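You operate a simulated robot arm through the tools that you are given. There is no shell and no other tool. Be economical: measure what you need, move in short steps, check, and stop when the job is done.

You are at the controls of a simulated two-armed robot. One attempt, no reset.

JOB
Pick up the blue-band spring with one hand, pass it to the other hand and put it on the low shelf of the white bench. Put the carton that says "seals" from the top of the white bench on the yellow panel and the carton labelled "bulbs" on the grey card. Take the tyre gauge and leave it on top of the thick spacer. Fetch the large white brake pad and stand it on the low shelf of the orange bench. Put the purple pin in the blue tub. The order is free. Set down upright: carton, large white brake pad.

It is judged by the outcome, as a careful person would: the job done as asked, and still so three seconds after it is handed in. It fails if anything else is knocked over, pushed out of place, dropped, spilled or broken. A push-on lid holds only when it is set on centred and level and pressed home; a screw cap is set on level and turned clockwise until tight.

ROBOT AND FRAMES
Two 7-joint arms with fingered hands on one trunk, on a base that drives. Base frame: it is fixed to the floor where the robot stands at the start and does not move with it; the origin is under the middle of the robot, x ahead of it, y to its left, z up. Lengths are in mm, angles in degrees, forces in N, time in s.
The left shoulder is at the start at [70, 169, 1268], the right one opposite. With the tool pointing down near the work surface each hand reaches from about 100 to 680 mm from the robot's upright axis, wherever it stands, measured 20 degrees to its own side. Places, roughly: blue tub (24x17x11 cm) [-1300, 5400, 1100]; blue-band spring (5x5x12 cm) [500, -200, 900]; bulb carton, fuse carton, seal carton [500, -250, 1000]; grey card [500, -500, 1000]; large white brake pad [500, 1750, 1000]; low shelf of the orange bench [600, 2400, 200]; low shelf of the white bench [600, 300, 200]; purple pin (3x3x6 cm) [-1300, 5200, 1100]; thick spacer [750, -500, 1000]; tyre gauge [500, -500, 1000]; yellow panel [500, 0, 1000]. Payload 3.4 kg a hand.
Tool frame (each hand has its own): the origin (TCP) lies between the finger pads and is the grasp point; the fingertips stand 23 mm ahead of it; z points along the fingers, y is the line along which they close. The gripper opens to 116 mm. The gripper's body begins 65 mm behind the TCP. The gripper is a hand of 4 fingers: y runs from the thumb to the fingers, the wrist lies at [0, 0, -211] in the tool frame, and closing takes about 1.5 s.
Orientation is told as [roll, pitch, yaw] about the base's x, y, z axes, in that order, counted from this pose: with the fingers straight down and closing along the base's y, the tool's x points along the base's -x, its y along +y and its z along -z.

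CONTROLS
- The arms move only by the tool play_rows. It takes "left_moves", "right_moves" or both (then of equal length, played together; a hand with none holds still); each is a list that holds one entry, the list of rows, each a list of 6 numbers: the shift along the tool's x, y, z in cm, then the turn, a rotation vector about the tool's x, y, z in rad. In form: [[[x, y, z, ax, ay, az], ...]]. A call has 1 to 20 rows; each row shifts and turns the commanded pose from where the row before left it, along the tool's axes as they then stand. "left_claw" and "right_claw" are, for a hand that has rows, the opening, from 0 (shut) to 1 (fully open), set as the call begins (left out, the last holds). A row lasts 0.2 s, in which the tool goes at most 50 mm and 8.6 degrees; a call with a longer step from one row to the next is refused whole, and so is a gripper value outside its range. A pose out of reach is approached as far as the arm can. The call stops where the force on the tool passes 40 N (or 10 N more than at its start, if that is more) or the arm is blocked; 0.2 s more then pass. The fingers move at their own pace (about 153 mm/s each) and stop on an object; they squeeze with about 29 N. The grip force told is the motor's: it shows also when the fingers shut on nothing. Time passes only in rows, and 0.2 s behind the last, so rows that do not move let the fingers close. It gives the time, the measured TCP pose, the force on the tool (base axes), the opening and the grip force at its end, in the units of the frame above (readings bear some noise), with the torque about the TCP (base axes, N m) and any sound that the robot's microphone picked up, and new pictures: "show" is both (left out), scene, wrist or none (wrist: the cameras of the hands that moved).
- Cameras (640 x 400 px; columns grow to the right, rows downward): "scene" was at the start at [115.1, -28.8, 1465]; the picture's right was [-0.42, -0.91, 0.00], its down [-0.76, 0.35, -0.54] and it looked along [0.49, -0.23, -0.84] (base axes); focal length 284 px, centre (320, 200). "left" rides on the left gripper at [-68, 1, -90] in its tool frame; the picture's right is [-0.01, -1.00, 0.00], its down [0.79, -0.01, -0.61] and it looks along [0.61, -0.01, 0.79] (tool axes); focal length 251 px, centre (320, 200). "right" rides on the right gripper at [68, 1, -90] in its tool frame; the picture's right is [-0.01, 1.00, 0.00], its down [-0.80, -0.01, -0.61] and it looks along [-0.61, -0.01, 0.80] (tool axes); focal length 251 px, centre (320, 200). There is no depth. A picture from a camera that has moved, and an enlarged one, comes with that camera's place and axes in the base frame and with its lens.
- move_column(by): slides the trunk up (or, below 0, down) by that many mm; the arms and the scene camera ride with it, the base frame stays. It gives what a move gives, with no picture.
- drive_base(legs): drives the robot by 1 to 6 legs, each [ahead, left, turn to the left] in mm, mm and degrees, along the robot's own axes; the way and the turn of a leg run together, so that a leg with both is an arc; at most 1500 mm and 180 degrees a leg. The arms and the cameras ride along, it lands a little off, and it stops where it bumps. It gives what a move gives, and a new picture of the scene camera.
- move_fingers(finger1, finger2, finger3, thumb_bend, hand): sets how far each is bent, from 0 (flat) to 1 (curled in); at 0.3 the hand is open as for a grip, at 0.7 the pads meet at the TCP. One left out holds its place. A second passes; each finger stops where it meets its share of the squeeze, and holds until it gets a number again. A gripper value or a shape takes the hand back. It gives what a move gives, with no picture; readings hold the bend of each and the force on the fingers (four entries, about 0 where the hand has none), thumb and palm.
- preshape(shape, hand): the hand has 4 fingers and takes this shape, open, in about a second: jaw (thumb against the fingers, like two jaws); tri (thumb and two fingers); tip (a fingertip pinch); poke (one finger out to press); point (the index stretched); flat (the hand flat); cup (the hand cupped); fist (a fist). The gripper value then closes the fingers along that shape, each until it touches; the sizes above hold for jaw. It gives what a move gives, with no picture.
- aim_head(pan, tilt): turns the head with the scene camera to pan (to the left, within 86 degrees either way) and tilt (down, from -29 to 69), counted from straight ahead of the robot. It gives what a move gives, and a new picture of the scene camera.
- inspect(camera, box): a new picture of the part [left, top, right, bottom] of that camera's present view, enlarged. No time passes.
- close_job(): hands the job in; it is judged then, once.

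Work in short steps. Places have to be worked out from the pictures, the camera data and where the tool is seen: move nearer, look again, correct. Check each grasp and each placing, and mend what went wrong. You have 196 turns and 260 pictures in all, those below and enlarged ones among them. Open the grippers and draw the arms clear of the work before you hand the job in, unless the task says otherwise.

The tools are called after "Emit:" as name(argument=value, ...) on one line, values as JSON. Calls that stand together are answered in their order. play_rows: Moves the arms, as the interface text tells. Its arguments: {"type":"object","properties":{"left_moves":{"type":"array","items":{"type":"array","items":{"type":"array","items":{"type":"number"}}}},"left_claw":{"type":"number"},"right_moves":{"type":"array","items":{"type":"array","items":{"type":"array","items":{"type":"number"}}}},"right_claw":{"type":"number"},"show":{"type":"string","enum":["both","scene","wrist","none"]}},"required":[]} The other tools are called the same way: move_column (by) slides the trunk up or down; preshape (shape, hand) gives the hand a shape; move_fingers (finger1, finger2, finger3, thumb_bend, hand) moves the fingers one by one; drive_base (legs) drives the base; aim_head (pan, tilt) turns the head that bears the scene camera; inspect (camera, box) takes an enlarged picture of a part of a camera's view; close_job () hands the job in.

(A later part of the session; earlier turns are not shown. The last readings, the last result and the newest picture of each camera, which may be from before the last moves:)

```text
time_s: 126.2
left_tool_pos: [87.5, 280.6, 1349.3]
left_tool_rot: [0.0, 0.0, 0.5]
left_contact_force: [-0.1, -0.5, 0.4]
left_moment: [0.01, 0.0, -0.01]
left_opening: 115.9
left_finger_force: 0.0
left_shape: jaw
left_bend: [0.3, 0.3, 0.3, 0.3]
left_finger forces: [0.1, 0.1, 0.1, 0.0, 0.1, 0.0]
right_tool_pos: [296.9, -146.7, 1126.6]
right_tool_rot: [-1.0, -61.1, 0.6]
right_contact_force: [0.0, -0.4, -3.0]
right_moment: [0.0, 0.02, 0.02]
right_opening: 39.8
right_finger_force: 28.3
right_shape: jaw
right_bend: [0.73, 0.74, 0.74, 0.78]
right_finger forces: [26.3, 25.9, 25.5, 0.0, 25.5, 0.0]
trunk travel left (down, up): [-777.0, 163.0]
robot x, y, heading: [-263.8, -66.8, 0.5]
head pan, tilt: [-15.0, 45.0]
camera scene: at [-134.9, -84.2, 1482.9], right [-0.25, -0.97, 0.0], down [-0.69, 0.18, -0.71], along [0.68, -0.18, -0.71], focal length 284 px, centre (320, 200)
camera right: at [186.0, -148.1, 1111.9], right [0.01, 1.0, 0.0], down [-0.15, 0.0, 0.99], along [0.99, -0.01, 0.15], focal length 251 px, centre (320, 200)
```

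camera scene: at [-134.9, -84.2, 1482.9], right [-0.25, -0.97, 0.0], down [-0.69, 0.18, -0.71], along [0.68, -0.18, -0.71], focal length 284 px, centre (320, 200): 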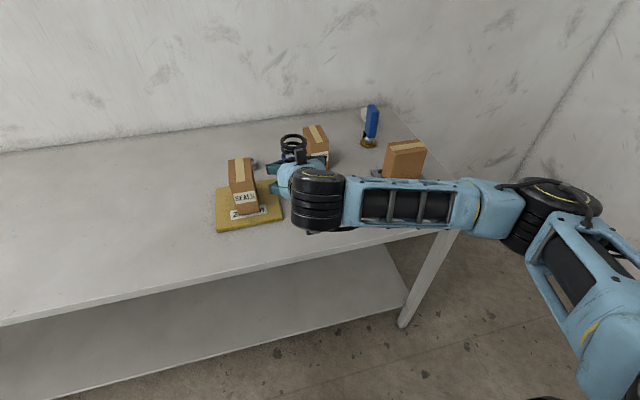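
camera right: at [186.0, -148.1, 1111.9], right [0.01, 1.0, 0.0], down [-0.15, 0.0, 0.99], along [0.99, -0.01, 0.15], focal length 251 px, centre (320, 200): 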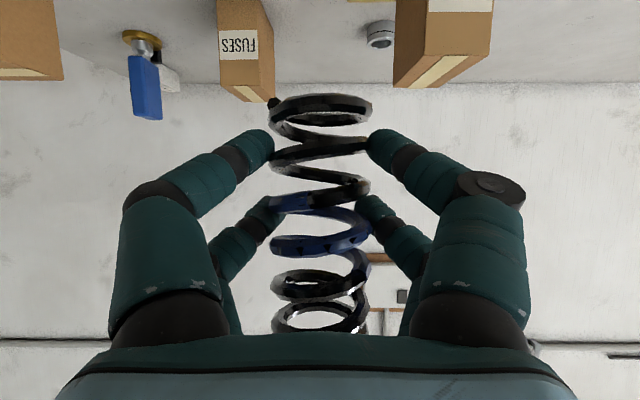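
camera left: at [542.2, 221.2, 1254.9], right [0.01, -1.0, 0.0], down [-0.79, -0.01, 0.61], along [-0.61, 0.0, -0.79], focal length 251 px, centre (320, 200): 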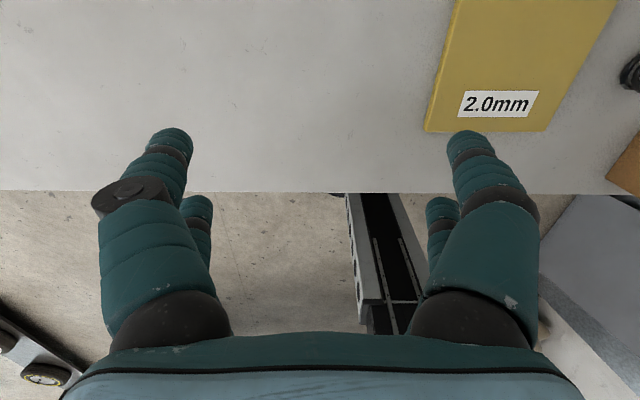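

Emit:
inspect(camera="scene", box=[250, 110, 350, 220])

```text
3.64 times, centred on (300, 165) of scene
camera zoom: at [-134.9, -84.2, 1482.9], right [-0.25, -0.97, 0.0], down [-0.69, 0.18, -0.71], along [0.68, -0.18, -0.71], focal length 1032 px, centre (393, 327)
```

zoom: 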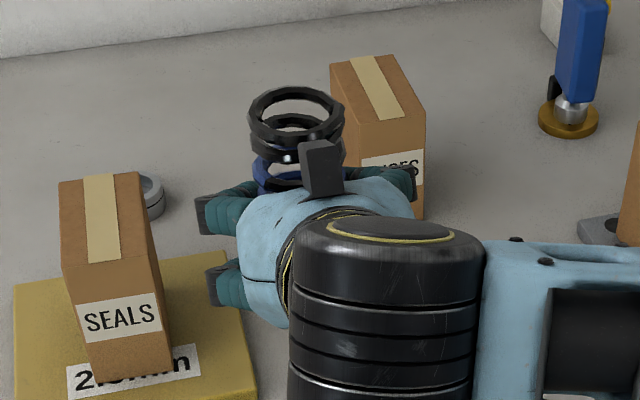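

A sensor block sits atop the right hand, so the left must come straight from above with yaw 0. I pull the right hand in a bit and bring the left hand above the spring.

Emit:
play_rows(right_moves=[[[1.2, 2, -2.2, 0, 0, 0], [0, 0, 0, 0, 0, 0], [0, 0, 0, 0, 0, 0], [0, 0, 0, 0, 0, 0], [0, 0, 0, 0, 0, 0], [0, 0, 0, 0, 0, 0], [0, 0, 0, 0, 0, 0], [0, 0, 0, 0, 0, 0], [0, 0, 0, 0, 0, 0], [0, 0, 0, 0, 0, 0], [0, 0, 0, 0, 0, 0], [0, 0, 0, 0, 0, 0]]], left_moves=[[[-1.93, -4.09, 0.3, 0, 0, 0], [-1.93, -4.09, 0.3, 0, 0, 0], [-1.93, -4.09, 0.3, 0, 0, 0], [-1.93, -4.09, 0.3, 0, 0, 0], [-1.93, -4.09, 0.3, 0, 0, 0], [-1.93, -4.09, 0.3, 0, 0, 0], [-1.93, -4.09, 0.3, 0, 0, 0], [-1.93, -4.09, 0.3, 0, 0, 0], [-1.93, -4.09, 0.3, 0, 0, 0], [-1.93, -4.09, 0.3, 0, 0, 0], [0, 0, 0, 0, -0.14, 0], [0, 0, 0, 0, 0, 0]]], show="both")

```text
time_s: 128.8
left_tool_pos: [247.8, -97.5, 1317.4]
left_tool_rot: [-0.1, -8.1, 0.7]
left_contact_force: [0.6, -0.6, 0.2]
left_moment: [0.06, -0.03, -0.02]
left_opening: 115.8
left_finger_force: 0.1
left_shape: jaw
left_bend: [0.3, 0.3, 0.3, 0.3]
left_finger forces: [0.1, 0.1, 0.0, 0.0, 0.1, 0.0]
left hand out of reach, approached as far as the arm can: row 9, 10
right_tool_pos: [272.5, -130.0, 1127.2]
right_tool_rot: [-0.9, -61.0, 0.4]
right_contact_force: [-0.8, -0.6, -2.3]
right_moment: [0.0, 0.05, 0.04]
right_opening: 39.5
right_finger_force: 28.9
right_shape: jaw
right_bend: [0.73, 0.74, 0.74, 0.78]
right_finger forces: [26.0, 25.8, 25.1, 0.0, 25.6, 0.0]
trunk travel left (down, up): [-777.0, 163.0]
robot x, y, heading: [-268.9, -67.1, 0.6]
head pan, tilt: [-15.0, 45.0]
camera scene: at [-136.3, -85.4, 1483.0], right [-0.25, -0.97, 0.0], down [-0.68, 0.18, -0.71], along [0.69, -0.18, -0.71], focal length 284 px, centre (320, 200)
camera right: at [161.2, -129.6, 1112.1], right [0.01, 1.0, 0.0], down [-0.15, 0.0, 0.99], along [0.99, -0.01, 0.15], focal length 251 px, centre (320, 200)
camera left: at [302.2, -98.2, 1415.1], right [0.02, -1.0, 0.0], down [-0.87, -0.02, 0.49], along [-0.49, -0.01, -0.87], focal length 251 px, centre (320, 200)
```

scene: 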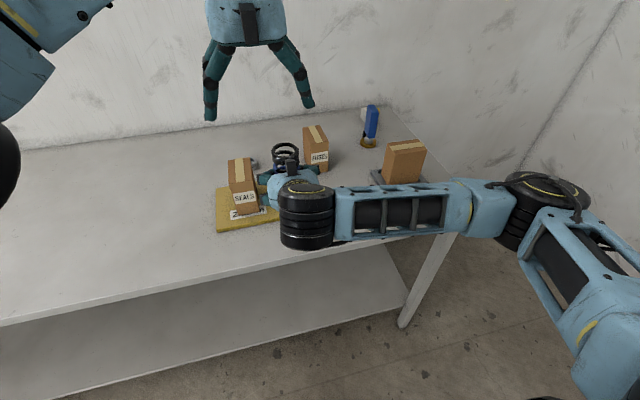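
right: 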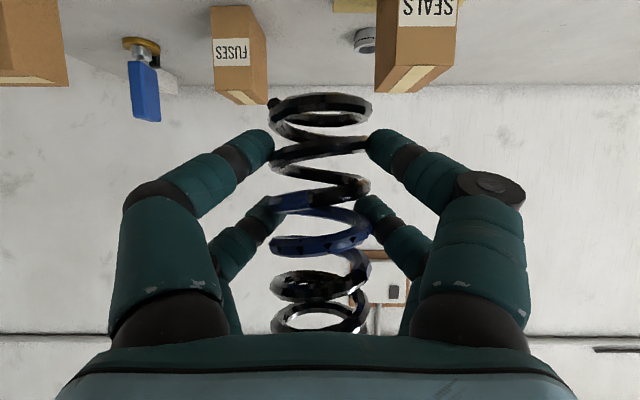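
left: 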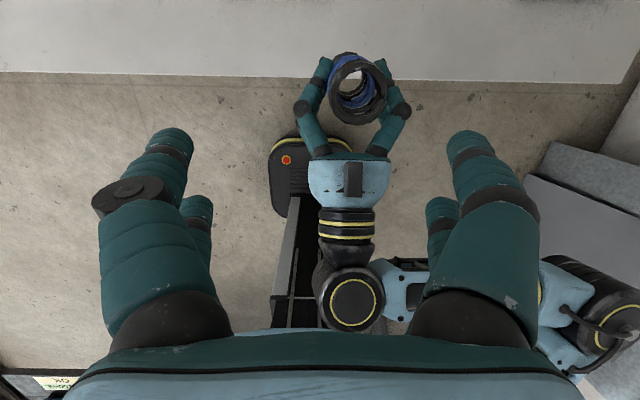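

The left hand is near. Spring top centre at ≈(274,−129). Lower and shift the left hand over it to z≈1240.

Emit:
play_rows(left_moves=[[[0, 0, 2.7, 0, 0, 0], [-1.05, -1.6, 2.7, 0, 0, 0], [-1.05, -1.6, 2.6, 0, 0, 0], [0, 0, 0, 0, 0, 0]]], show="both")

```text
time_s: 129.8
left_tool_pos: [280.4, -126.2, 1241.6]
left_tool_rot: [0.0, -8.0, 0.6]
left_contact_force: [0.2, -1.3, 0.7]
left_moment: [-0.03, -0.01, 0.0]
left_opening: 116.2
left_finger_force: 0.1
left_shape: jaw
left_bend: [0.3, 0.3, 0.3, 0.3]
left_finger forces: [0.1, 0.1, 0.0, 0.0, 0.1, 0.0]
right_tool_pos: [273.1, -126.0, 1127.2]
right_tool_rot: [-1.2, -61.1, 0.7]
right_contact_force: [-0.3, 0.0, -2.4]
right_moment: [-0.02, 0.05, -0.02]
right_opening: 39.5
right_finger_force: 29.0
right_shape: jaw
right_bend: [0.73, 0.74, 0.74, 0.78]
right_finger forces: [25.9, 25.8, 25.1, 0.1, 25.5, 0.0]
trunk travel left (down, up): [-777.0, 163.0]
robot x, y, heading: [-261.8, -63.4, 0.8]
head pan, tilt: [-15.0, 45.0]
camera scene: at [-135.3, -82.3, 1483.0], right [-0.25, -0.97, 0.0], down [-0.69, 0.18, -0.71], along [0.68, -0.18, -0.71], focal length 284 px, centre (320, 200)
camera left: at [336.4, -126.6, 1338.6], right [0.02, -1.0, 0.0], down [-0.87, -0.01, 0.49], along [-0.49, -0.01, -0.87], focal length 251 px, centre (320, 200)
```

scene: 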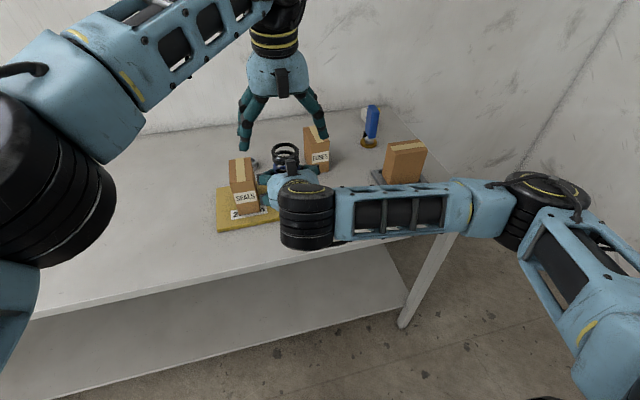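
left: 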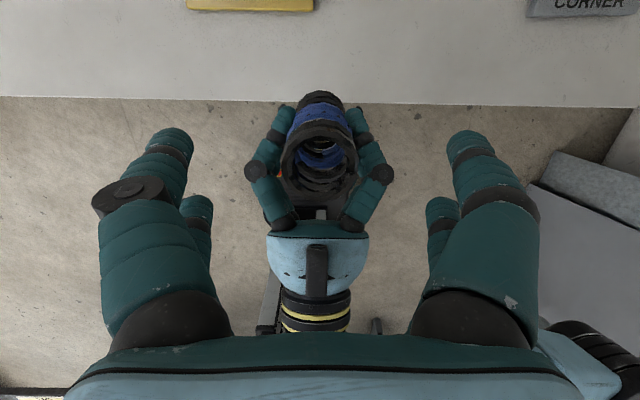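

Well aligned. Lower to z≈1203 so only the fingertips straddle the top coils; then check.

Emit:
play_rows(left_moves=[[[0.0, -0.1, 1.9, 0, 0, 0], [0.0, -0.1, 1.9, 0, 0, 0], [0, 0, 0, 0, 0, 0]]], show="wrist")

Emit:
inspect(camera="scene", box=[220, 90, 360, 220])

```text
time_s: 130.6
left_tool_pos: [287.2, -129.8, 1203.0]
left_tool_rot: [0.0, -8.1, 0.6]
left_contact_force: [-0.2, 0.8, 0.6]
left_moment: [0.01, -0.04, 0.0]
left_opening: 116.1
left_finger_force: 0.0
left_shape: jaw
left_bend: [0.3, 0.3, 0.3, 0.3]
left_finger forces: [0.1, 0.1, 0.0, 0.0, 0.0, 0.0]
right_tool_pos: [273.0, -127.9, 1126.8]
right_tool_rot: [-1.0, -61.1, 0.6]
right_contact_force: [-1.0, 0.7, -2.1]
right_moment: [-0.02, -0.01, -0.02]
right_opening: 39.5
right_finger_force: 28.9
right_shape: jaw
right_bend: [0.73, 0.74, 0.74, 0.78]
right_finger forces: [25.9, 25.8, 25.1, 0.0, 25.4, 0.0]
trunk travel left (down, up): [-777.0, 163.0]
robot x, y, heading: [-265.3, -67.4, 0.6]
head pan, tilt: [-15.0, 45.0]
camera left: at [342.3, -130.5, 1300.8], right [0.02, -1.0, 0.0], down [-0.87, -0.02, 0.49], along [-0.49, -0.01, -0.87], focal length 251 px, centre (320, 200)
```

left: 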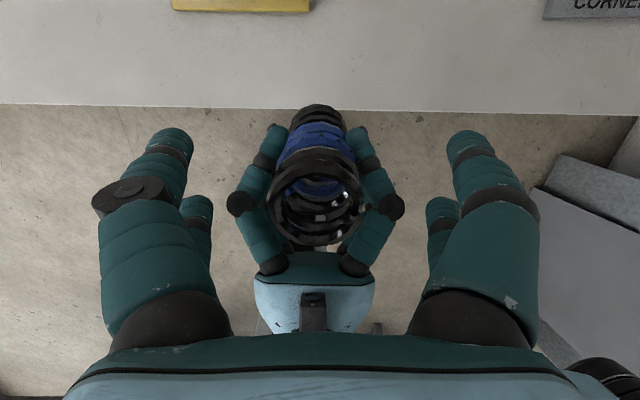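

```text
3.08 times, centred on (290, 155) of scene
camera zoom: at [-135.7, -84.3, 1483.0], right [-0.25, -0.97, 0.0], down [-0.68, 0.18, -0.71], along [0.68, -0.18, -0.71], focal length 874 px, centre (412, 338)
```

zoom: 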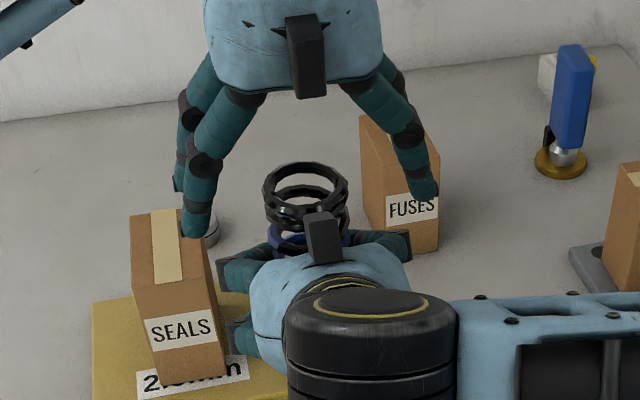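

Clear geometry. Lower 5 mm more and close the left hand on the top coils.

Emit:
play_rows(left_moves=[[[0.2, 0, 0.5, 0, 0, 0], [0, 0, 0, 0, 0, 0], [0, 0, 0, 0, 0, 0], [0, 0, 0, 0, 0, 0], [0, 0, 0, 0, 0, 0], [0, 0, 0, 0, 0, 0], [0, 0, 0, 0, 0, 0], [0, 0, 0, 0, 0, 0], [0, 0, 0, 0, 0, 0]]], left_claw=0, show="wrist")

Emit:
inspect(camera="scene", box=[220, 90, 360, 220])

```text
time_s: 132.6
left_tool_pos: [285.0, -129.7, 1196.3]
left_tool_rot: [0.0, -8.0, 0.6]
left_contact_force: [-0.6, 5.5, -3.0]
left_moment: [0.14, 0.17, 0.09]
left_opening: 13.7
left_finger_force: 28.8
left_shape: jaw
left_bend: [0.72, 0.73, 0.73, 0.74]
left_finger forces: [25.3, 28.6, 30.0, 0.0, 0.4, 0.0]
right_tool_pos: [273.0, -130.1, 1126.2]
right_tool_rot: [-1.0, -61.1, 0.6]
right_contact_force: [1.3, -6.3, 3.0]
right_moment: [0.2, -0.14, -0.18]
right_opening: 39.7
right_finger_force: 29.1
right_shape: jaw
right_bend: [0.73, 0.74, 0.74, 0.78]
right_finger forces: [24.8, 26.1, 28.2, 0.1, 26.0, 0.0]
trunk travel left (down, up): [-777.0, 163.0]
robot x, y, heading: [-269.7, -66.5, 0.6]
head pan, tilt: [-15.0, 45.0]
camera left: at [341.7, -130.6, 1294.8], right [0.02, -1.0, 0.0], down [-0.87, -0.02, 0.49], along [-0.49, -0.01, -0.87], focal length 251 px, centre (320, 200)
```

left: 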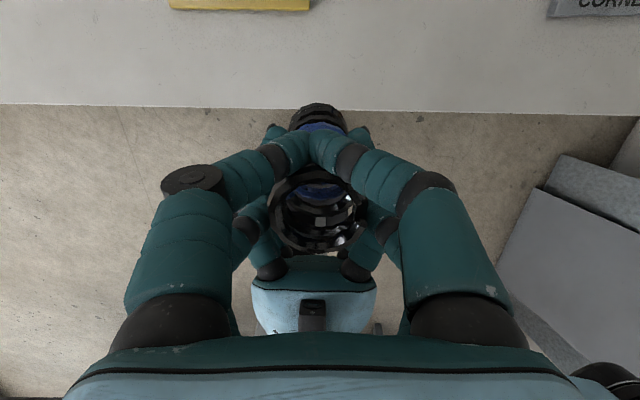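

```text
3.08 times, centred on (290, 155) of scene
camera zoom: at [-135.2, -84.1, 1482.9], right [-0.25, -0.97, 0.0], down [-0.69, 0.18, -0.71], along [0.68, -0.18, -0.71], focal length 874 px, centre (412, 338)
```

zoom: 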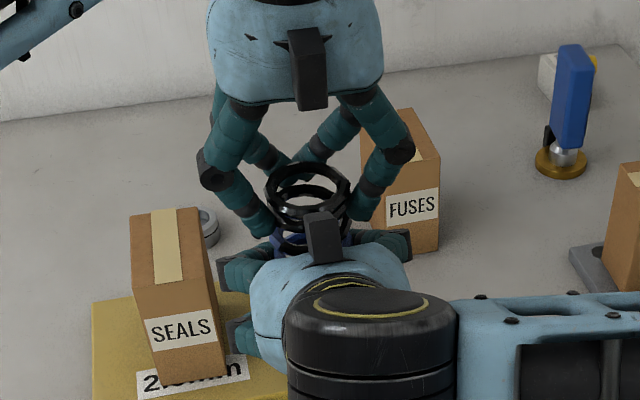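

The left's front fingers closed ahead of the spring: my hand was ~9 mm too far forward. Reopen, shift back and up a little, close again.

Emit:
play_rows(left_moves=[[[0, 0, 0, 0, 0, 0], [0, 0, 0, 0, 0, 0], [0, 0, 0, 0, 0, 0], [0, 0, 0, 0, 0, 0], [0, 0, 0, 0, 0, 0], [0.9, 0.1, -0.6, 0, 0, 0], [0, 0, 0, 0, 0, 0]]], left_claw=1, show="wrist")

```text
time_s: 134.2
left_tool_pos: [276.4, -129.7, 1202.7]
left_tool_rot: [0.0, -8.2, 0.6]
left_contact_force: [-0.4, -0.1, 0.2]
left_moment: [-0.02, 0.03, 0.01]
left_opening: 115.9
left_finger_force: 0.0
left_shape: jaw
left_bend: [0.3, 0.3, 0.3, 0.3]
left_finger forces: [0.0, 0.0, 0.0, 0.0, 0.0, 0.0]
right_tool_pos: [273.1, -127.4, 1126.4]
right_tool_rot: [-1.0, -61.1, 0.6]
right_contact_force: [0.5, 0.6, -2.1]
right_moment: [0.02, 0.0, 0.01]
right_opening: 39.5
right_finger_force: 29.3
right_shape: jaw
right_bend: [0.73, 0.74, 0.74, 0.78]
right_finger forces: [25.8, 29.2, 26.4, 0.1, 26.9, 0.1]
trunk travel left (down, up): [-777.0, 163.0]
robot x, y, heading: [-265.0, -61.2, 0.6]
head pan, tilt: [-15.0, 45.0]
camera left: at [331.8, -129.8, 1299.6], right [0.02, -1.0, 0.0], down [-0.87, -0.02, 0.49], along [-0.49, -0.01, -0.87], focal length 251 px, centre (320, 200)
```

left: 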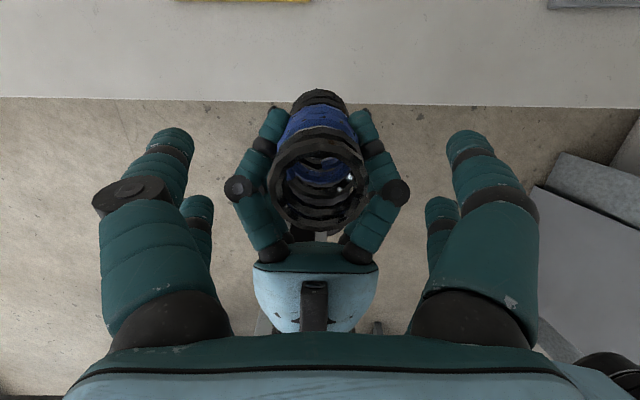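

Ring is now nearly centred between finger pairs; 4 mm more back, then close.

Emit:
play_rows(left_moves=[[[0.4, 0, 0.1, 0, 0, 0], [0, 0, 0, 0, 0, 0], [0, 0, 0, 0, 0, 0], [0, 0, 0, 0, 0, 0], [0, 0, 0, 0, 0, 0], [0, 0, 0, 0, 0, 0], [0, 0, 0, 0, 0, 0], [0, 0, 0, 0, 0, 0], [0, 0, 0, 0, 0, 0]]], left_claw=0, show="wrist")

```text
time_s: 136.2
left_tool_pos: [272.1, -129.0, 1202.0]
left_tool_rot: [0.0, -8.0, 0.6]
left_contact_force: [0.5, 1.1, -0.1]
left_moment: [0.05, 0.04, -0.14]
left_opening: 30.3
left_finger_force: 28.9
left_shape: jaw
left_bend: [0.73, 0.73, 0.73, 0.77]
left_finger forces: [29.9, 26.2, 24.5, 0.0, 26.9, 0.1]
right_tool_pos: [273.1, -129.2, 1126.1]
right_tool_rot: [-1.0, -61.1, 0.6]
right_contact_force: [-0.5, -1.5, -0.8]
right_moment: [0.03, 0.0, 0.11]
right_opening: 39.6
right_finger_force: 29.1
right_shape: jaw
right_bend: [0.73, 0.74, 0.74, 0.78]
right_finger forces: [25.9, 28.6, 27.0, 0.0, 27.2, 0.0]
trunk travel left (down, up): [-777.0, 163.0]
robot x, y, heading: [-267.6, -65.1, 0.7]
head pan, tilt: [-15.0, 45.0]
camera left: at [328.2, -129.5, 1298.2], right [0.02, -1.0, 0.0], down [-0.87, -0.02, 0.49], along [-0.49, -0.01, -0.87], focal length 251 px, centre (320, 200)
```

left: 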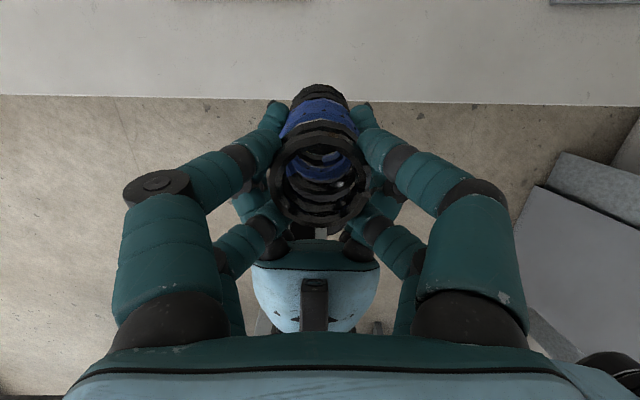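

All four left fingers grip the top coils (30 mm, balanced). Open the right hand partly and check that the left holds.

Emit:
play_rows(right_moves=[[[0, 0, 0, 0, 0, 0], [0, 0, 0, 0, 0, 0], [0, 0, 0, 0, 0, 0], [0, 0, 0, 0, 0, 0], [0, 0, 0, 0, 0, 0]]], right_claw=0.8, show="both")

```text
time_s: 137.4
left_tool_pos: [271.3, -130.0, 1200.8]
left_tool_rot: [-0.1, -7.9, 0.6]
left_contact_force: [0.2, 0.1, 0.4]
left_moment: [-0.03, 0.05, 0.01]
left_opening: 30.3
left_finger_force: 29.4
left_shape: jaw
left_bend: [0.73, 0.73, 0.73, 0.77]
left_finger forces: [29.2, 28.1, 24.0, 0.1, 27.2, 0.0]
right_tool_pos: [273.6, -128.0, 1127.6]
right_tool_rot: [-1.1, -61.1, 0.7]
right_contact_force: [-0.4, 0.0, 0.0]
right_moment: [0.01, 0.01, 0.02]
right_opening: 92.7
right_finger_force: 0.1
right_shape: jaw
right_bend: [0.59, 0.59, 0.59, 0.59]
right_finger forces: [0.0, 0.0, 0.0, 0.1, 0.0, 0.1]
trunk travel left (down, up): [-777.0, 163.0]
robot x, y, heading: [-268.5, -66.4, 0.6]
head pan, tilt: [-15.0, 45.0]
camera scene: at [-135.2, -84.1, 1482.9], right [-0.25, -0.97, 0.0], down [-0.69, 0.18, -0.71], along [0.68, -0.18, -0.71], focal length 284 px, centre (320, 200)
camera right: at [162.0, -128.7, 1111.9], right [0.01, 1.0, 0.0], down [-0.15, 0.0, 0.99], along [0.99, -0.01, 0.15], focal length 251 px, centre (320, 200)
```

scene: 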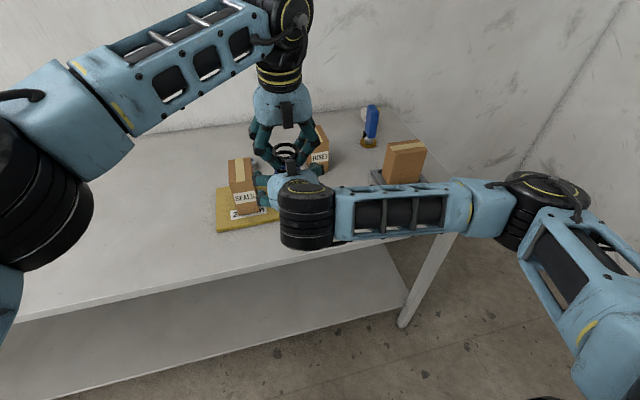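
right: 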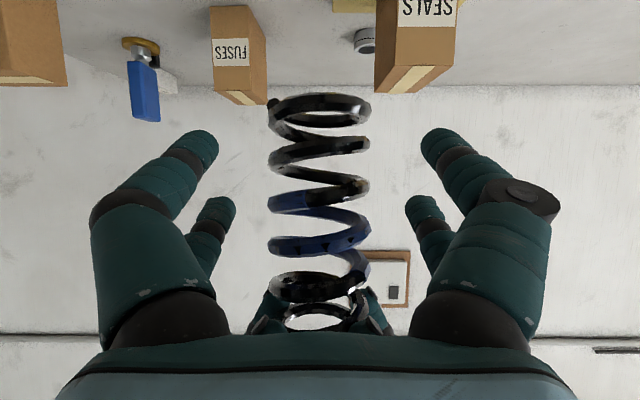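

Left holds the spring. Separate vertically: right down, left up.

Emit:
play_rows(right_moves=[[[2.2, 0, 1.2, 0, 0, 0], [2.2, 0, 1.2, 0, 0, 0], [0, 0, 0, 0, 0, 0]]], left_moves=[[[-0.38, 0, -2.7, 0, 0, 0], [-0.38, 0, -2.7, 0, 0, 0], [0, 0, 0, 0, 0, 0]]], show="wrist")

```text
time_s: 138.2
left_tool_pos: [272.6, -129.6, 1255.4]
left_tool_rot: [0.0, -8.0, 0.5]
left_contact_force: [0.2, 0.2, -2.8]
left_moment: [-0.01, 0.04, -0.01]
left_opening: 30.6
left_finger_force: 28.9
left_shape: jaw
left_bend: [0.73, 0.73, 0.73, 0.77]
left_finger forces: [29.6, 28.2, 23.9, 0.0, 27.4, 0.0]
right_tool_pos: [289.9, -138.3, 1111.3]
right_tool_rot: [-1.4, -60.4, 1.2]
right_contact_force: [-0.7, -0.1, -0.2]
right_moment: [0.0, -0.01, 0.04]
right_opening: 92.6
right_finger_force: 0.0
right_shape: jaw
right_bend: [0.59, 0.59, 0.59, 0.59]
right_finger forces: [0.0, 0.0, 0.0, 0.0, 0.1, 0.0]
right hand out of reach, approached as far as the arm can: row 1, 2
trunk travel left (down, up): [-777.0, 163.0]
robot x, y, heading: [-262.5, -65.4, 0.7]
head pan, tilt: [-15.0, 45.0]
camera right: at [177.6, -138.4, 1097.0], right [0.01, 1.0, 0.0], down [-0.13, 0.0, 0.99], along [0.99, -0.01, 0.13], focal length 251 px, centre (320, 200)
camera left: at [328.5, -130.0, 1352.4], right [0.02, -1.0, 0.0], down [-0.87, -0.01, 0.49], along [-0.49, -0.01, -0.87], focal length 251 px, centre (320, 200)
```

right: 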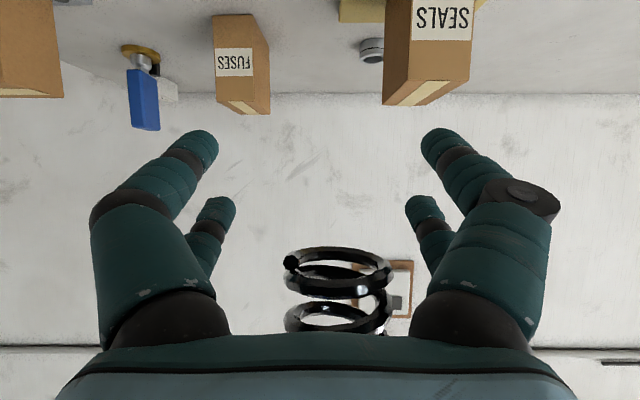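
left: 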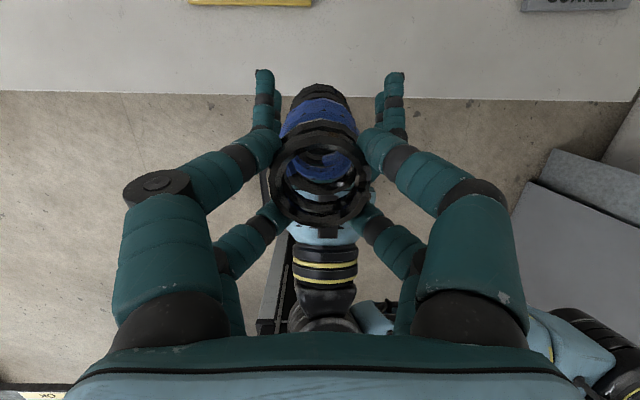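

Spring bottom ≈1132; raise the left 35 mm more.

Emit:
play_rows(left_moves=[[[-0.25, 0, -1.8, 0, 0, 0], [-0.25, 0, -1.8, 0, 0, 0], [0, 0, 0, 0, 0, 0]]], show="scene")

Emit:
inspect(camera="right", box=[200, 180, 460, 340])

```text
time_s: 139.0
left_tool_pos: [273.8, -124.3, 1292.4]
left_tool_rot: [-0.3, -7.9, 0.9]
left_contact_force: [1.3, 0.1, -2.0]
left_moment: [-0.01, 0.02, -0.01]
left_opening: 30.5
left_finger_force: 29.5
left_shape: jaw
left_bend: [0.73, 0.73, 0.73, 0.77]
left_finger forces: [30.1, 28.8, 24.2, 0.0, 27.8, 0.1]
right_tool_pos: [289.3, -137.0, 1110.7]
right_tool_rot: [-1.3, -60.4, 1.2]
right_contact_force: [0.2, 0.2, 0.0]
right_moment: [0.01, 0.01, 0.01]
right_opening: 92.7
right_finger_force: 0.1
right_shape: jaw
right_bend: [0.59, 0.59, 0.59, 0.59]
right_finger forces: [0.2, 0.1, 0.0, 0.1, 0.0, 0.0]
trunk travel left (down, up): [-777.0, 163.0]
robot x, y, heading: [-268.5, -67.1, 0.3]
head pan, tilt: [-15.0, 45.0]
camera scene: at [-134.5, -83.1, 1482.9], right [-0.25, -0.97, 0.0], down [-0.69, 0.18, -0.71], along [0.68, -0.18, -0.71], focal length 284 px, centre (320, 200)
```

scene: 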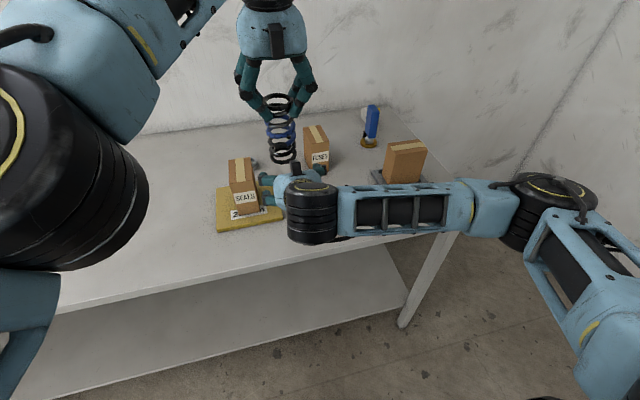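

```text
2.46 times, centred on (330, 260) of right
camera zoom: at [177.7, -138.0, 1097.0], right [0.01, 1.0, 0.0], down [-0.13, 0.01, 0.99], along [0.99, -0.01, 0.13], focal length 619 px, centre (295, 52)
```

zoom: 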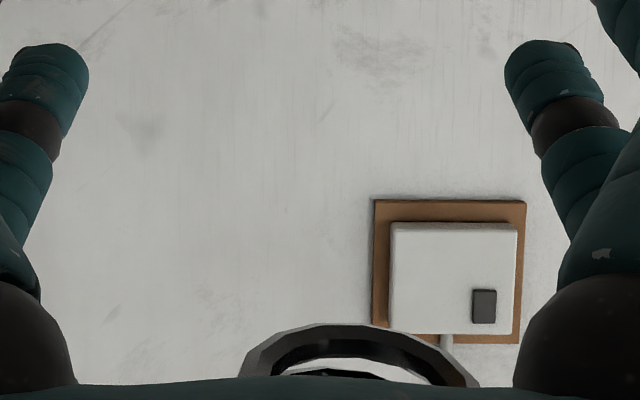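

Separated cleanly. Move the left hand (with spring) left and down a bit, clear of the right.

Emit:
play_rows(left_moves=[[[0.5, 4.5, 0, 0, 0, 0], [0.5, 4.5, 0, 0, 0, 0], [0.5, 4.5, 0, 0, 0, 0], [0.5, 4.5, 0, 0, 0, 0], [0.5, 0, 4.5, 0, 0, 0], [0.5, 0, 4.5, 0, 0, 0], [0.5, 0, 4.5, 0, 0, 0], [0.5, 0, 4.3, 0, 0, 0], [0, 0, 0, 0, 0, 0]]], show="none")

Emit:
drive_base(legs=[[-260, 0, 0]])

```text
time_s: 141.0
left_tool_pos: [255.6, 50.5, 1108.8]
left_tool_rot: [0.0, -8.1, 0.5]
left_contact_force: [-0.5, -0.3, -1.6]
left_moment: [0.03, 0.05, 0.01]
left_opening: 30.3
left_finger_force: 29.2
left_shape: jaw
left_bend: [0.73, 0.73, 0.73, 0.77]
left_finger forces: [31.7, 29.4, 25.4, 0.0, 29.4, 0.0]
right_tool_pos: [287.5, -138.1, 1111.5]
right_tool_rot: [-1.3, -60.4, 1.0]
right_contact_force: [0.3, -0.5, -0.2]
right_moment: [0.01, 0.02, 0.0]
right_opening: 92.6
right_finger_force: 0.0
right_shape: jaw
right_bend: [0.59, 0.59, 0.59, 0.59]
right_finger forces: [0.0, 0.0, 0.1, 0.1, 0.1, 0.0]
trunk travel left (down, up): [-777.0, 163.0]
robot x, y, heading: [-266.9, -65.2, 0.5]
head pan, tilt: [-15.0, 45.0]
```

```text
time_s: 142.9
left_tool_pos: [1.3, 48.5, 1108.0]
left_tool_rot: [-0.1, -8.0, 0.4]
left_contact_force: [-0.1, -0.4, -2.4]
left_moment: [0.0, 0.01, -0.03]
left_opening: 30.2
left_finger_force: 29.2
left_shape: jaw
left_bend: [0.73, 0.74, 0.73, 0.77]
left_finger forces: [31.8, 29.4, 25.5, 0.0, 29.4, 0.0]
right_tool_pos: [33.1, -140.6, 1109.7]
right_tool_rot: [-1.4, -60.3, 0.9]
right_contact_force: [-0.3, 0.1, 0.2]
right_moment: [0.0, -0.01, 0.01]
right_opening: 92.5
right_finger_force: 0.1
right_shape: jaw
right_bend: [0.59, 0.59, 0.59, 0.59]
right_finger forces: [0.1, 0.0, 0.0, 0.0, 0.0, 0.0]
trunk travel left (down, up): [-777.0, 163.0]
robot x, y, heading: [-523.2, -66.6, 0.2]
head pan, tilt: [-15.0, 45.0]
camera scene: at [-390.4, -86.5, 1482.7], right [-0.25, -0.97, 0.0], down [-0.69, 0.18, -0.71], along [0.68, -0.18, -0.71], focal length 284 px, centre (320, 200)
```

scene: 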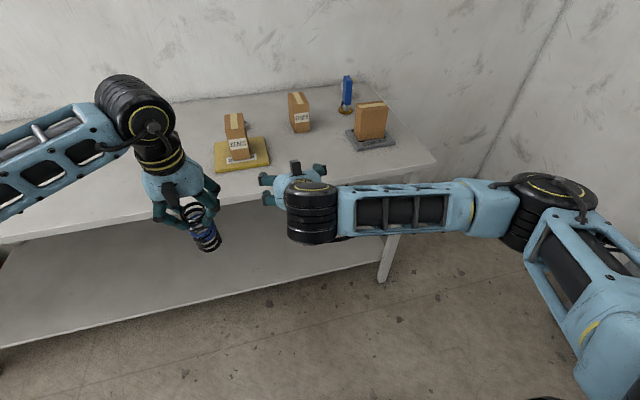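

Lower the trunk 700 mm for the low shelf.

Emit:
move_column(by=-700)

Emit:
aim_head(pan=0, tilt=25)

```text
refused: -700 is not a number from -400 to 400
```

```text
time_s: 143.7
left_tool_pos: [-1.7, 46.9, 1109.0]
left_tool_rot: [0.0, -8.1, 0.4]
left_contact_force: [0.6, -0.2, -2.1]
left_moment: [0.02, 0.05, -0.05]
left_opening: 29.8
left_finger_force: 29.1
left_shape: jaw
left_bend: [0.73, 0.74, 0.73, 0.77]
left_finger forces: [31.7, 29.4, 25.5, 0.1, 29.4, 0.0]
right_tool_pos: [31.3, -141.9, 1110.8]
right_tool_rot: [-1.4, -60.4, 0.9]
right_contact_force: [0.4, -0.2, 1.0]
right_moment: [-0.01, -0.03, 0.02]
right_opening: 92.8
right_finger_force: 0.1
right_shape: jaw
right_bend: [0.59, 0.59, 0.59, 0.59]
right_finger forces: [0.0, 0.1, 0.0, 0.0, 0.0, 0.1]
trunk travel left (down, up): [-777.0, 163.0]
robot x, y, heading: [-526.1, -62.3, 0.4]
head pan, tilt: [0.0, 25.0]
camera scene: at [-379.3, -65.4, 1513.5], right [0.01, -1.0, 0.0], down [-0.42, 0.0, -0.91], along [0.91, 0.01, -0.42], focal length 284 px, centre (320, 200)
```

scene: 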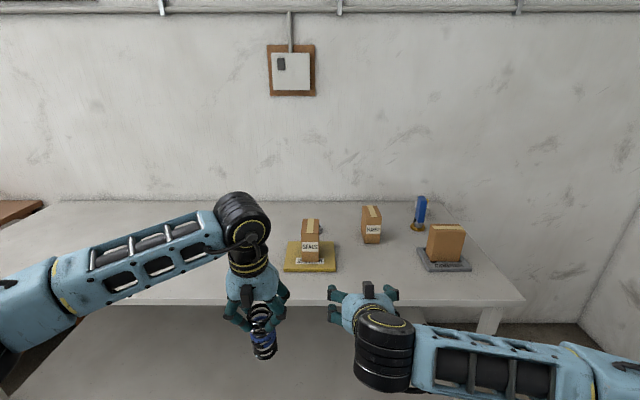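

Emit:
move_column(by=-400)

Emit:
move_column(by=-290)

Emit:
aim_head(pan=10, tilt=35)

```text
time_s: 147.5
left_tool_pos: [0.5, 47.4, 708.4]
left_tool_rot: [0.0, -8.1, 0.3]
left_contact_force: [0.2, -0.7, -3.1]
left_moment: [-0.02, 0.0, 0.04]
left_opening: 30.0
left_finger_force: 29.2
left_shape: jaw
left_bend: [0.73, 0.74, 0.73, 0.77]
left_finger forces: [31.8, 29.4, 25.5, 0.1, 29.5, 0.1]
right_tool_pos: [31.9, -142.8, 709.8]
right_tool_rot: [-1.4, -60.3, 0.8]
right_contact_force: [1.2, 0.6, 0.1]
right_moment: [-0.01, 0.03, -0.02]
right_opening: 92.4
right_finger_force: 0.2
right_shape: jaw
right_bend: [0.59, 0.59, 0.59, 0.59]
right_finger forces: [0.1, 0.1, 0.0, 0.0, 0.0, 0.0]
trunk travel left (down, up): [-377.0, 563.0]
robot x, y, heading: [-524.7, -67.4, 0.5]
head pan, tilt: [0.0, 25.0]
```

```text
time_s: 150.5
left_tool_pos: [-1.1, 46.3, 419.0]
left_tool_rot: [0.0, -8.0, 0.4]
left_contact_force: [-1.2, 0.2, -1.6]
left_moment: [0.02, 0.02, -0.04]
left_opening: 30.0
left_finger_force: 28.5
left_shape: jaw
left_bend: [0.73, 0.74, 0.73, 0.77]
left_finger forces: [31.9, 29.5, 25.6, 0.1, 29.6, 0.0]
right_tool_pos: [32.0, -142.6, 420.2]
right_tool_rot: [-1.4, -60.4, 0.9]
right_contact_force: [-0.5, 0.1, -1.0]
right_moment: [-0.01, -0.02, -0.01]
right_opening: 92.6
right_finger_force: 0.1
right_shape: jaw
right_bend: [0.59, 0.59, 0.59, 0.59]
right_finger forces: [0.0, 0.0, 0.0, 0.0, 0.1, 0.1]
trunk travel left (down, up): [-87.0, 853.0]
robot x, y, heading: [-525.3, -67.4, 0.6]
head pan, tilt: [0.0, 25.0]
```

```text
time_s: 151.2
left_tool_pos: [0.1, 48.0, 419.0]
left_tool_rot: [0.0, -8.0, 0.4]
left_contact_force: [-0.2, -0.3, -2.8]
left_moment: [0.0, 0.02, -0.06]
left_opening: 30.1
left_finger_force: 29.1
left_shape: jaw
left_bend: [0.73, 0.74, 0.73, 0.77]
left_finger forces: [31.9, 29.5, 25.6, 0.0, 29.6, 0.0]
right_tool_pos: [30.3, -142.5, 420.9]
right_tool_rot: [-1.4, -60.5, 0.8]
right_contact_force: [0.1, -0.4, -0.3]
right_moment: [0.0, -0.02, 0.0]
right_opening: 92.8
right_finger_force: 0.1
right_shape: jaw
right_bend: [0.59, 0.59, 0.59, 0.59]
right_finger forces: [0.0, 0.0, 0.0, 0.0, 0.0, 0.0]
trunk travel left (down, up): [-87.0, 853.0]
robot x, y, heading: [-524.3, -70.3, 0.2]
head pan, tilt: [10.0, 35.0]
camera scene: at [-384.5, -50.2, 807.8], right [0.18, -0.98, 0.0], down [-0.56, -0.1, -0.82], along [0.81, 0.15, -0.57], focal length 284 px, centre (320, 200)
```

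scene: 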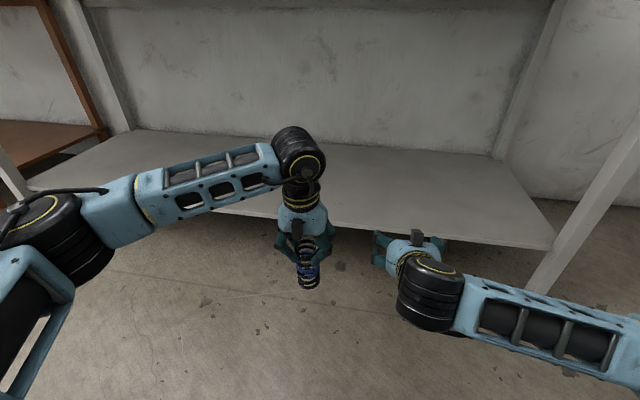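

Triangulating, the shelf top is z≈257, its front edge x≈300. Raise 40 mm and drive forward to bring the spring over the shelf.

Emit:
move_column(by=40)

Emit:
drive_base(legs=[[250, 0, 0]])

```text
time_s: 152.0
left_tool_pos: [-0.0, 46.4, 457.6]
left_tool_rot: [-0.1, -8.0, 0.4]
left_contact_force: [0.2, 0.3, -2.3]
left_moment: [0.02, 0.0, 0.01]
left_opening: 30.3
left_finger_force: 28.6
left_shape: jaw
left_bend: [0.73, 0.74, 0.73, 0.77]
left_finger forces: [32.0, 29.5, 25.6, 0.1, 29.7, 0.0]
right_tool_pos: [31.9, -140.7, 459.6]
right_tool_rot: [-1.4, -60.4, 0.9]
right_contact_force: [0.8, 0.4, -0.2]
right_moment: [-0.01, -0.03, 0.0]
right_opening: 92.7
right_finger_force: 0.0
right_shape: jaw
right_bend: [0.59, 0.59, 0.59, 0.59]
right_finger forces: [0.0, 0.1, 0.0, 0.1, 0.0, 0.1]
trunk travel left (down, up): [-127.0, 813.0]
robot x, y, heading: [-524.3, -66.0, 0.5]
head pan, tilt: [10.0, 35.0]
```

```text
time_s: 153.8
left_tool_pos: [250.3, 51.0, 458.6]
left_tool_rot: [0.1, -8.1, 0.7]
left_contact_force: [-0.4, 0.5, -2.3]
left_moment: [-0.02, 0.01, 0.02]
left_opening: 30.1
left_finger_force: 29.1
left_shape: jaw
left_bend: [0.73, 0.74, 0.73, 0.77]
left_finger forces: [31.9, 29.4, 25.6, 0.0, 29.6, 0.1]
right_tool_pos: [281.0, -136.8, 460.7]
right_tool_rot: [-1.5, -60.3, 1.2]
right_contact_force: [-0.2, -0.8, 0.2]
right_moment: [0.02, -0.01, 0.03]
right_opening: 92.8
right_finger_force: 0.0
right_shape: jaw
right_bend: [0.59, 0.59, 0.59, 0.59]
right_finger forces: [0.0, 0.1, 0.1, 0.1, 0.0, 0.1]
trunk travel left (down, up): [-127.0, 813.0]
robot x, y, heading: [-273.2, -67.6, 0.5]
head pan, tilt: [10.0, 35.0]
camera scene: at [-135.1, -47.4, 847.7], right [0.18, -0.98, 0.0], down [-0.56, -0.11, -0.82], along [0.8, 0.15, -0.57], focal length 284 px, centre (320, 200)
```

scene: 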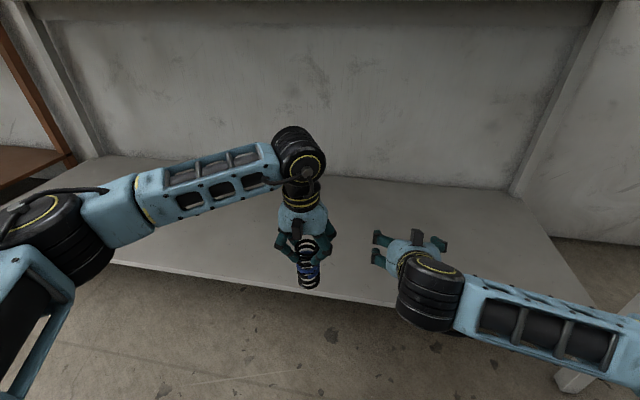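

Emit:
drive_base(legs=[[150, 0, 0]])

Emit:
play_rows(left_moves=[[[0, 0, 0, 0, 0, 0]]], show="wrist")

```text
time_s: 155.2
left_tool_pos: [396.6, 52.4, 458.9]
left_tool_rot: [0.0, -8.0, 0.5]
left_contact_force: [-0.4, 0.1, -2.9]
left_moment: [0.01, 0.0, 0.03]
left_opening: 29.8
left_finger_force: 28.9
left_shape: jaw
left_bend: [0.73, 0.74, 0.73, 0.77]
left_finger forces: [32.0, 29.4, 25.6, 0.0, 29.7, 0.0]
right_tool_pos: [428.6, -136.9, 460.0]
right_tool_rot: [-1.3, -60.5, 1.1]
right_contact_force: [1.4, 0.1, -0.1]
right_moment: [0.01, 0.02, -0.01]
right_opening: 92.8
right_finger_force: 0.1
right_shape: jaw
right_bend: [0.59, 0.59, 0.59, 0.59]
right_finger forces: [0.0, 0.0, 0.1, 0.0, 0.0, 0.0]
trunk travel left (down, up): [-127.0, 813.0]
robot x, y, heading: [-126.6, -60.4, 0.2]
head pan, tilt: [10.0, 35.0]
camera scene: at [12.1, -46.1, 847.7], right [0.18, -0.98, 0.0], down [-0.56, -0.1, -0.82], along [0.81, 0.15, -0.57], focal length 284 px, centre (320, 200)
```

scene: 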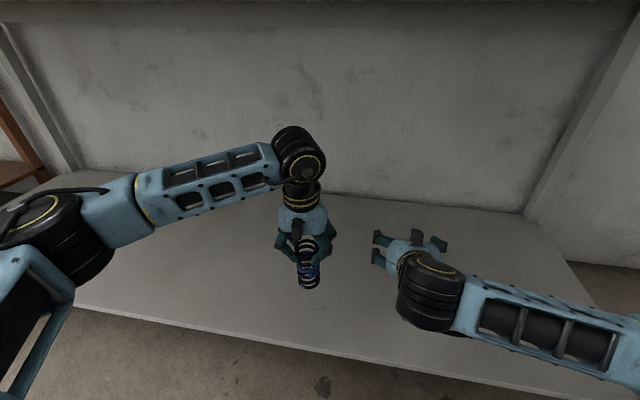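

```text
time_s: 155.6
left_tool_pos: [395.8, 52.8, 458.6]
left_tool_rot: [-0.1, -8.1, 0.5]
left_contact_force: [-1.0, 1.0, -2.7]
left_moment: [-0.01, 0.02, -0.02]
left_opening: 29.9
left_finger_force: 28.6
left_shape: jaw
left_bend: [0.73, 0.74, 0.73, 0.77]
left_finger forces: [31.8, 29.5, 25.7, 0.0, 29.5, 0.0]
right_tool_pos: [428.0, -138.1, 461.1]
right_tool_rot: [-1.3, -60.5, 1.2]
right_contact_force: [-1.2, -0.1, 0.3]
right_moment: [-0.03, -0.02, 0.0]
right_opening: 92.4
right_finger_force: 0.1
right_shape: jaw
right_bend: [0.59, 0.59, 0.59, 0.59]
right_finger forces: [0.1, 0.1, 0.1, 0.0, 0.0, 0.1]
trunk travel left (down, up): [-127.0, 813.0]
robot x, y, heading: [-125.8, -66.0, 0.4]
head pan, tilt: [10.0, 35.0]
camera left: at [452.3, 51.8, 556.2], right [0.02, -1.0, 0.0], down [-0.87, -0.01, 0.49], along [-0.49, -0.01, -0.87], focal length 251 px, centre (320, 200)
```

left: 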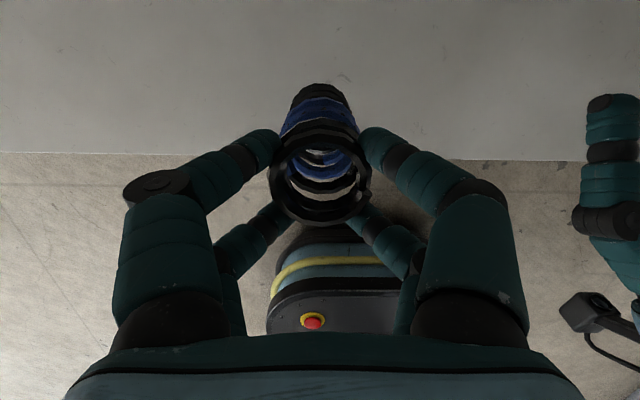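

By the two views the shelf is at z≈213, edge x≈333. Drive 35 mm further in, then lower 90 mm.

Emit:
drive_base(legs=[[35, 0, 0]])

Emit:
move_column(by=-75)

Emit:
inspect(camera="scene", box=[240, 180, 400, 320])

```text
time_s: 156.4
left_tool_pos: [430.9, 51.6, 457.9]
left_tool_rot: [0.0, -8.0, 0.5]
left_contact_force: [0.1, -0.3, -0.9]
left_moment: [0.01, 0.01, -0.03]
left_opening: 30.2
left_finger_force: 28.9
left_shape: jaw
left_bend: [0.73, 0.74, 0.73, 0.77]
left_finger forces: [31.9, 29.5, 25.5, 0.0, 29.6, 0.0]
right_tool_pos: [463.3, -136.9, 460.5]
right_tool_rot: [-1.4, -60.4, 1.1]
right_contact_force: [0.3, -0.1, -0.4]
right_moment: [0.01, -0.01, -0.01]
right_opening: 92.8
right_finger_force: 0.1
right_shape: jaw
right_bend: [0.59, 0.59, 0.59, 0.59]
right_finger forces: [0.0, 0.0, 0.0, 0.0, 0.1, 0.1]
trunk travel left (down, up): [-127.0, 813.0]
robot x, y, heading: [-90.6, -63.2, 0.4]
head pan, tilt: [10.0, 35.0]
camera scene: at [46.8, -45.9, 847.7], right [0.18, -0.98, 0.0], down [-0.56, -0.1, -0.82], along [0.81, 0.15, -0.57], focal length 284 px, centre (320, 200)
```

scene: 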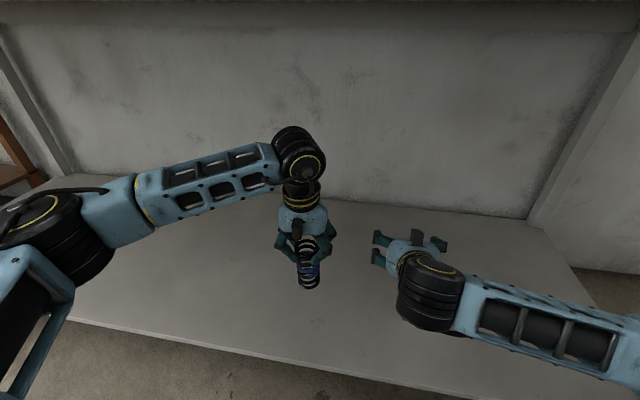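

```text
time_s: 157.6
left_tool_pos: [429.9, 51.9, 384.1]
left_tool_rot: [0.0, -7.9, 0.6]
left_contact_force: [-0.4, -0.4, -1.8]
left_moment: [0.02, 0.0, 0.02]
left_opening: 30.3
left_finger_force: 29.0
left_shape: jaw
left_bend: [0.73, 0.74, 0.73, 0.77]
left_finger forces: [31.9, 29.5, 25.6, 0.0, 29.6, 0.0]
right_tool_pos: [463.0, -138.0, 385.2]
right_tool_rot: [-1.4, -60.3, 1.0]
right_contact_force: [0.1, 0.4, -0.2]
right_moment: [-0.02, 0.0, 0.01]
right_opening: 92.9
right_finger_force: 0.0
right_shape: jaw
right_bend: [0.59, 0.59, 0.59, 0.59]
right_finger forces: [0.1, 0.0, 0.0, 0.0, 0.0, 0.1]
trunk travel left (down, up): [-52.0, 888.0]
robot x, y, heading: [-93.9, -61.4, 0.7]
head pan, tilt: [10.0, 35.0]
```

```text
2.86 times, centred on (320, 250) of scene
camera zoom: at [46.6, -45.9, 772.8], right [0.18, -0.98, 0.0], down [-0.56, -0.1, -0.82], along [0.81, 0.15, -0.57], focal length 811 px, centre (320, 57)
```

zoom: 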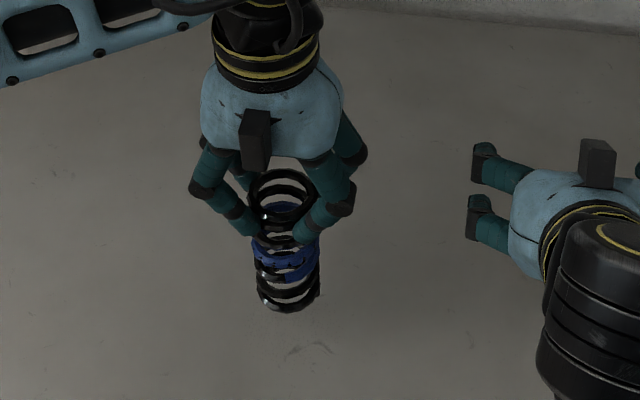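

Spring vertical. Lower 35 mm by trunk, then feel down with small arm steps.

Emit:
move_column(by=-30)

Emit:
play_rows(left_moves=[[[0.07, 0, 0.5, 0, 0, 0], [0.07, 0, 0.5, 0, 0, 0], [0, 0, 0, 0, 0, 0]]], show="none")

Emit:
inspect(camera="scene", box=[240, 180, 400, 320])

```text
time_s: 158.3
left_tool_pos: [430.5, 52.0, 353.1]
left_tool_rot: [0.0, -8.1, 0.5]
left_contact_force: [0.2, -0.3, -1.7]
left_moment: [0.0, 0.01, 0.0]
left_opening: 30.1
left_finger_force: 29.2
left_shape: jaw
left_bend: [0.73, 0.74, 0.73, 0.77]
left_finger forces: [31.9, 29.5, 25.6, 0.1, 29.5, 0.0]
right_tool_pos: [463.0, -136.3, 355.4]
right_tool_rot: [-1.5, -60.3, 1.0]
right_contact_force: [-0.4, 1.0, -0.2]
right_moment: [0.0, 0.0, -0.01]
right_opening: 92.2
right_finger_force: 0.1
right_shape: jaw
right_bend: [0.59, 0.59, 0.59, 0.59]
right_finger forces: [0.0, 0.0, 0.0, 0.1, 0.0, 0.1]
trunk travel left (down, up): [-22.0, 918.0]
robot x, y, heading: [-90.7, -62.5, 0.3]
head pan, tilt: [10.0, 35.0]
```

```text
time_s: 159.1
left_tool_pos: [431.2, 51.2, 343.5]
left_tool_rot: [0.0, -8.0, 0.5]
left_contact_force: [-0.4, 0.1, -2.1]
left_moment: [-0.02, 0.0, 0.05]
left_opening: 30.0
left_finger_force: 28.5
left_shape: jaw
left_bend: [0.73, 0.74, 0.73, 0.77]
left_finger forces: [32.1, 29.6, 25.6, 0.0, 29.7, 0.0]
right_tool_pos: [463.4, -136.4, 354.4]
right_tool_rot: [-1.4, -60.4, 1.1]
right_contact_force: [0.4, 0.0, -0.1]
right_moment: [0.01, 0.0, 0.01]
right_opening: 92.6
right_finger_force: 0.0
right_shape: jaw
right_bend: [0.59, 0.59, 0.59, 0.59]
right_finger forces: [0.1, 0.0, 0.0, 0.1, 0.0, 0.0]
trunk travel left (down, up): [-22.0, 918.0]
robot x, y, heading: [-91.5, -64.2, 0.3]
head pan, tilt: [10.0, 35.0]
```

```text
2.86 times, centred on (320, 250) of scene
camera zoom: at [46.7, -45.9, 742.8], right [0.18, -0.98, 0.0], down [-0.56, -0.1, -0.82], along [0.81, 0.15, -0.57], focal length 811 px, centre (320, 57)
```

zoom: 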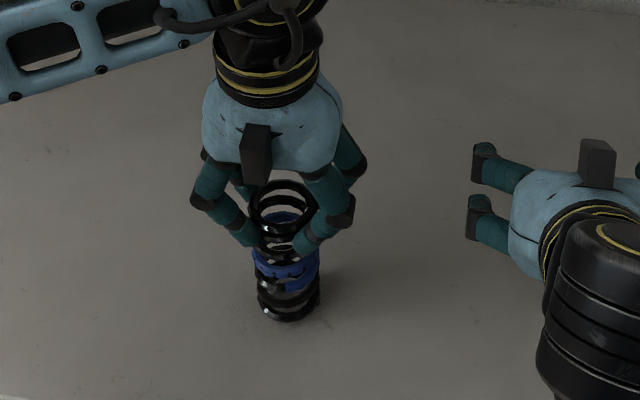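

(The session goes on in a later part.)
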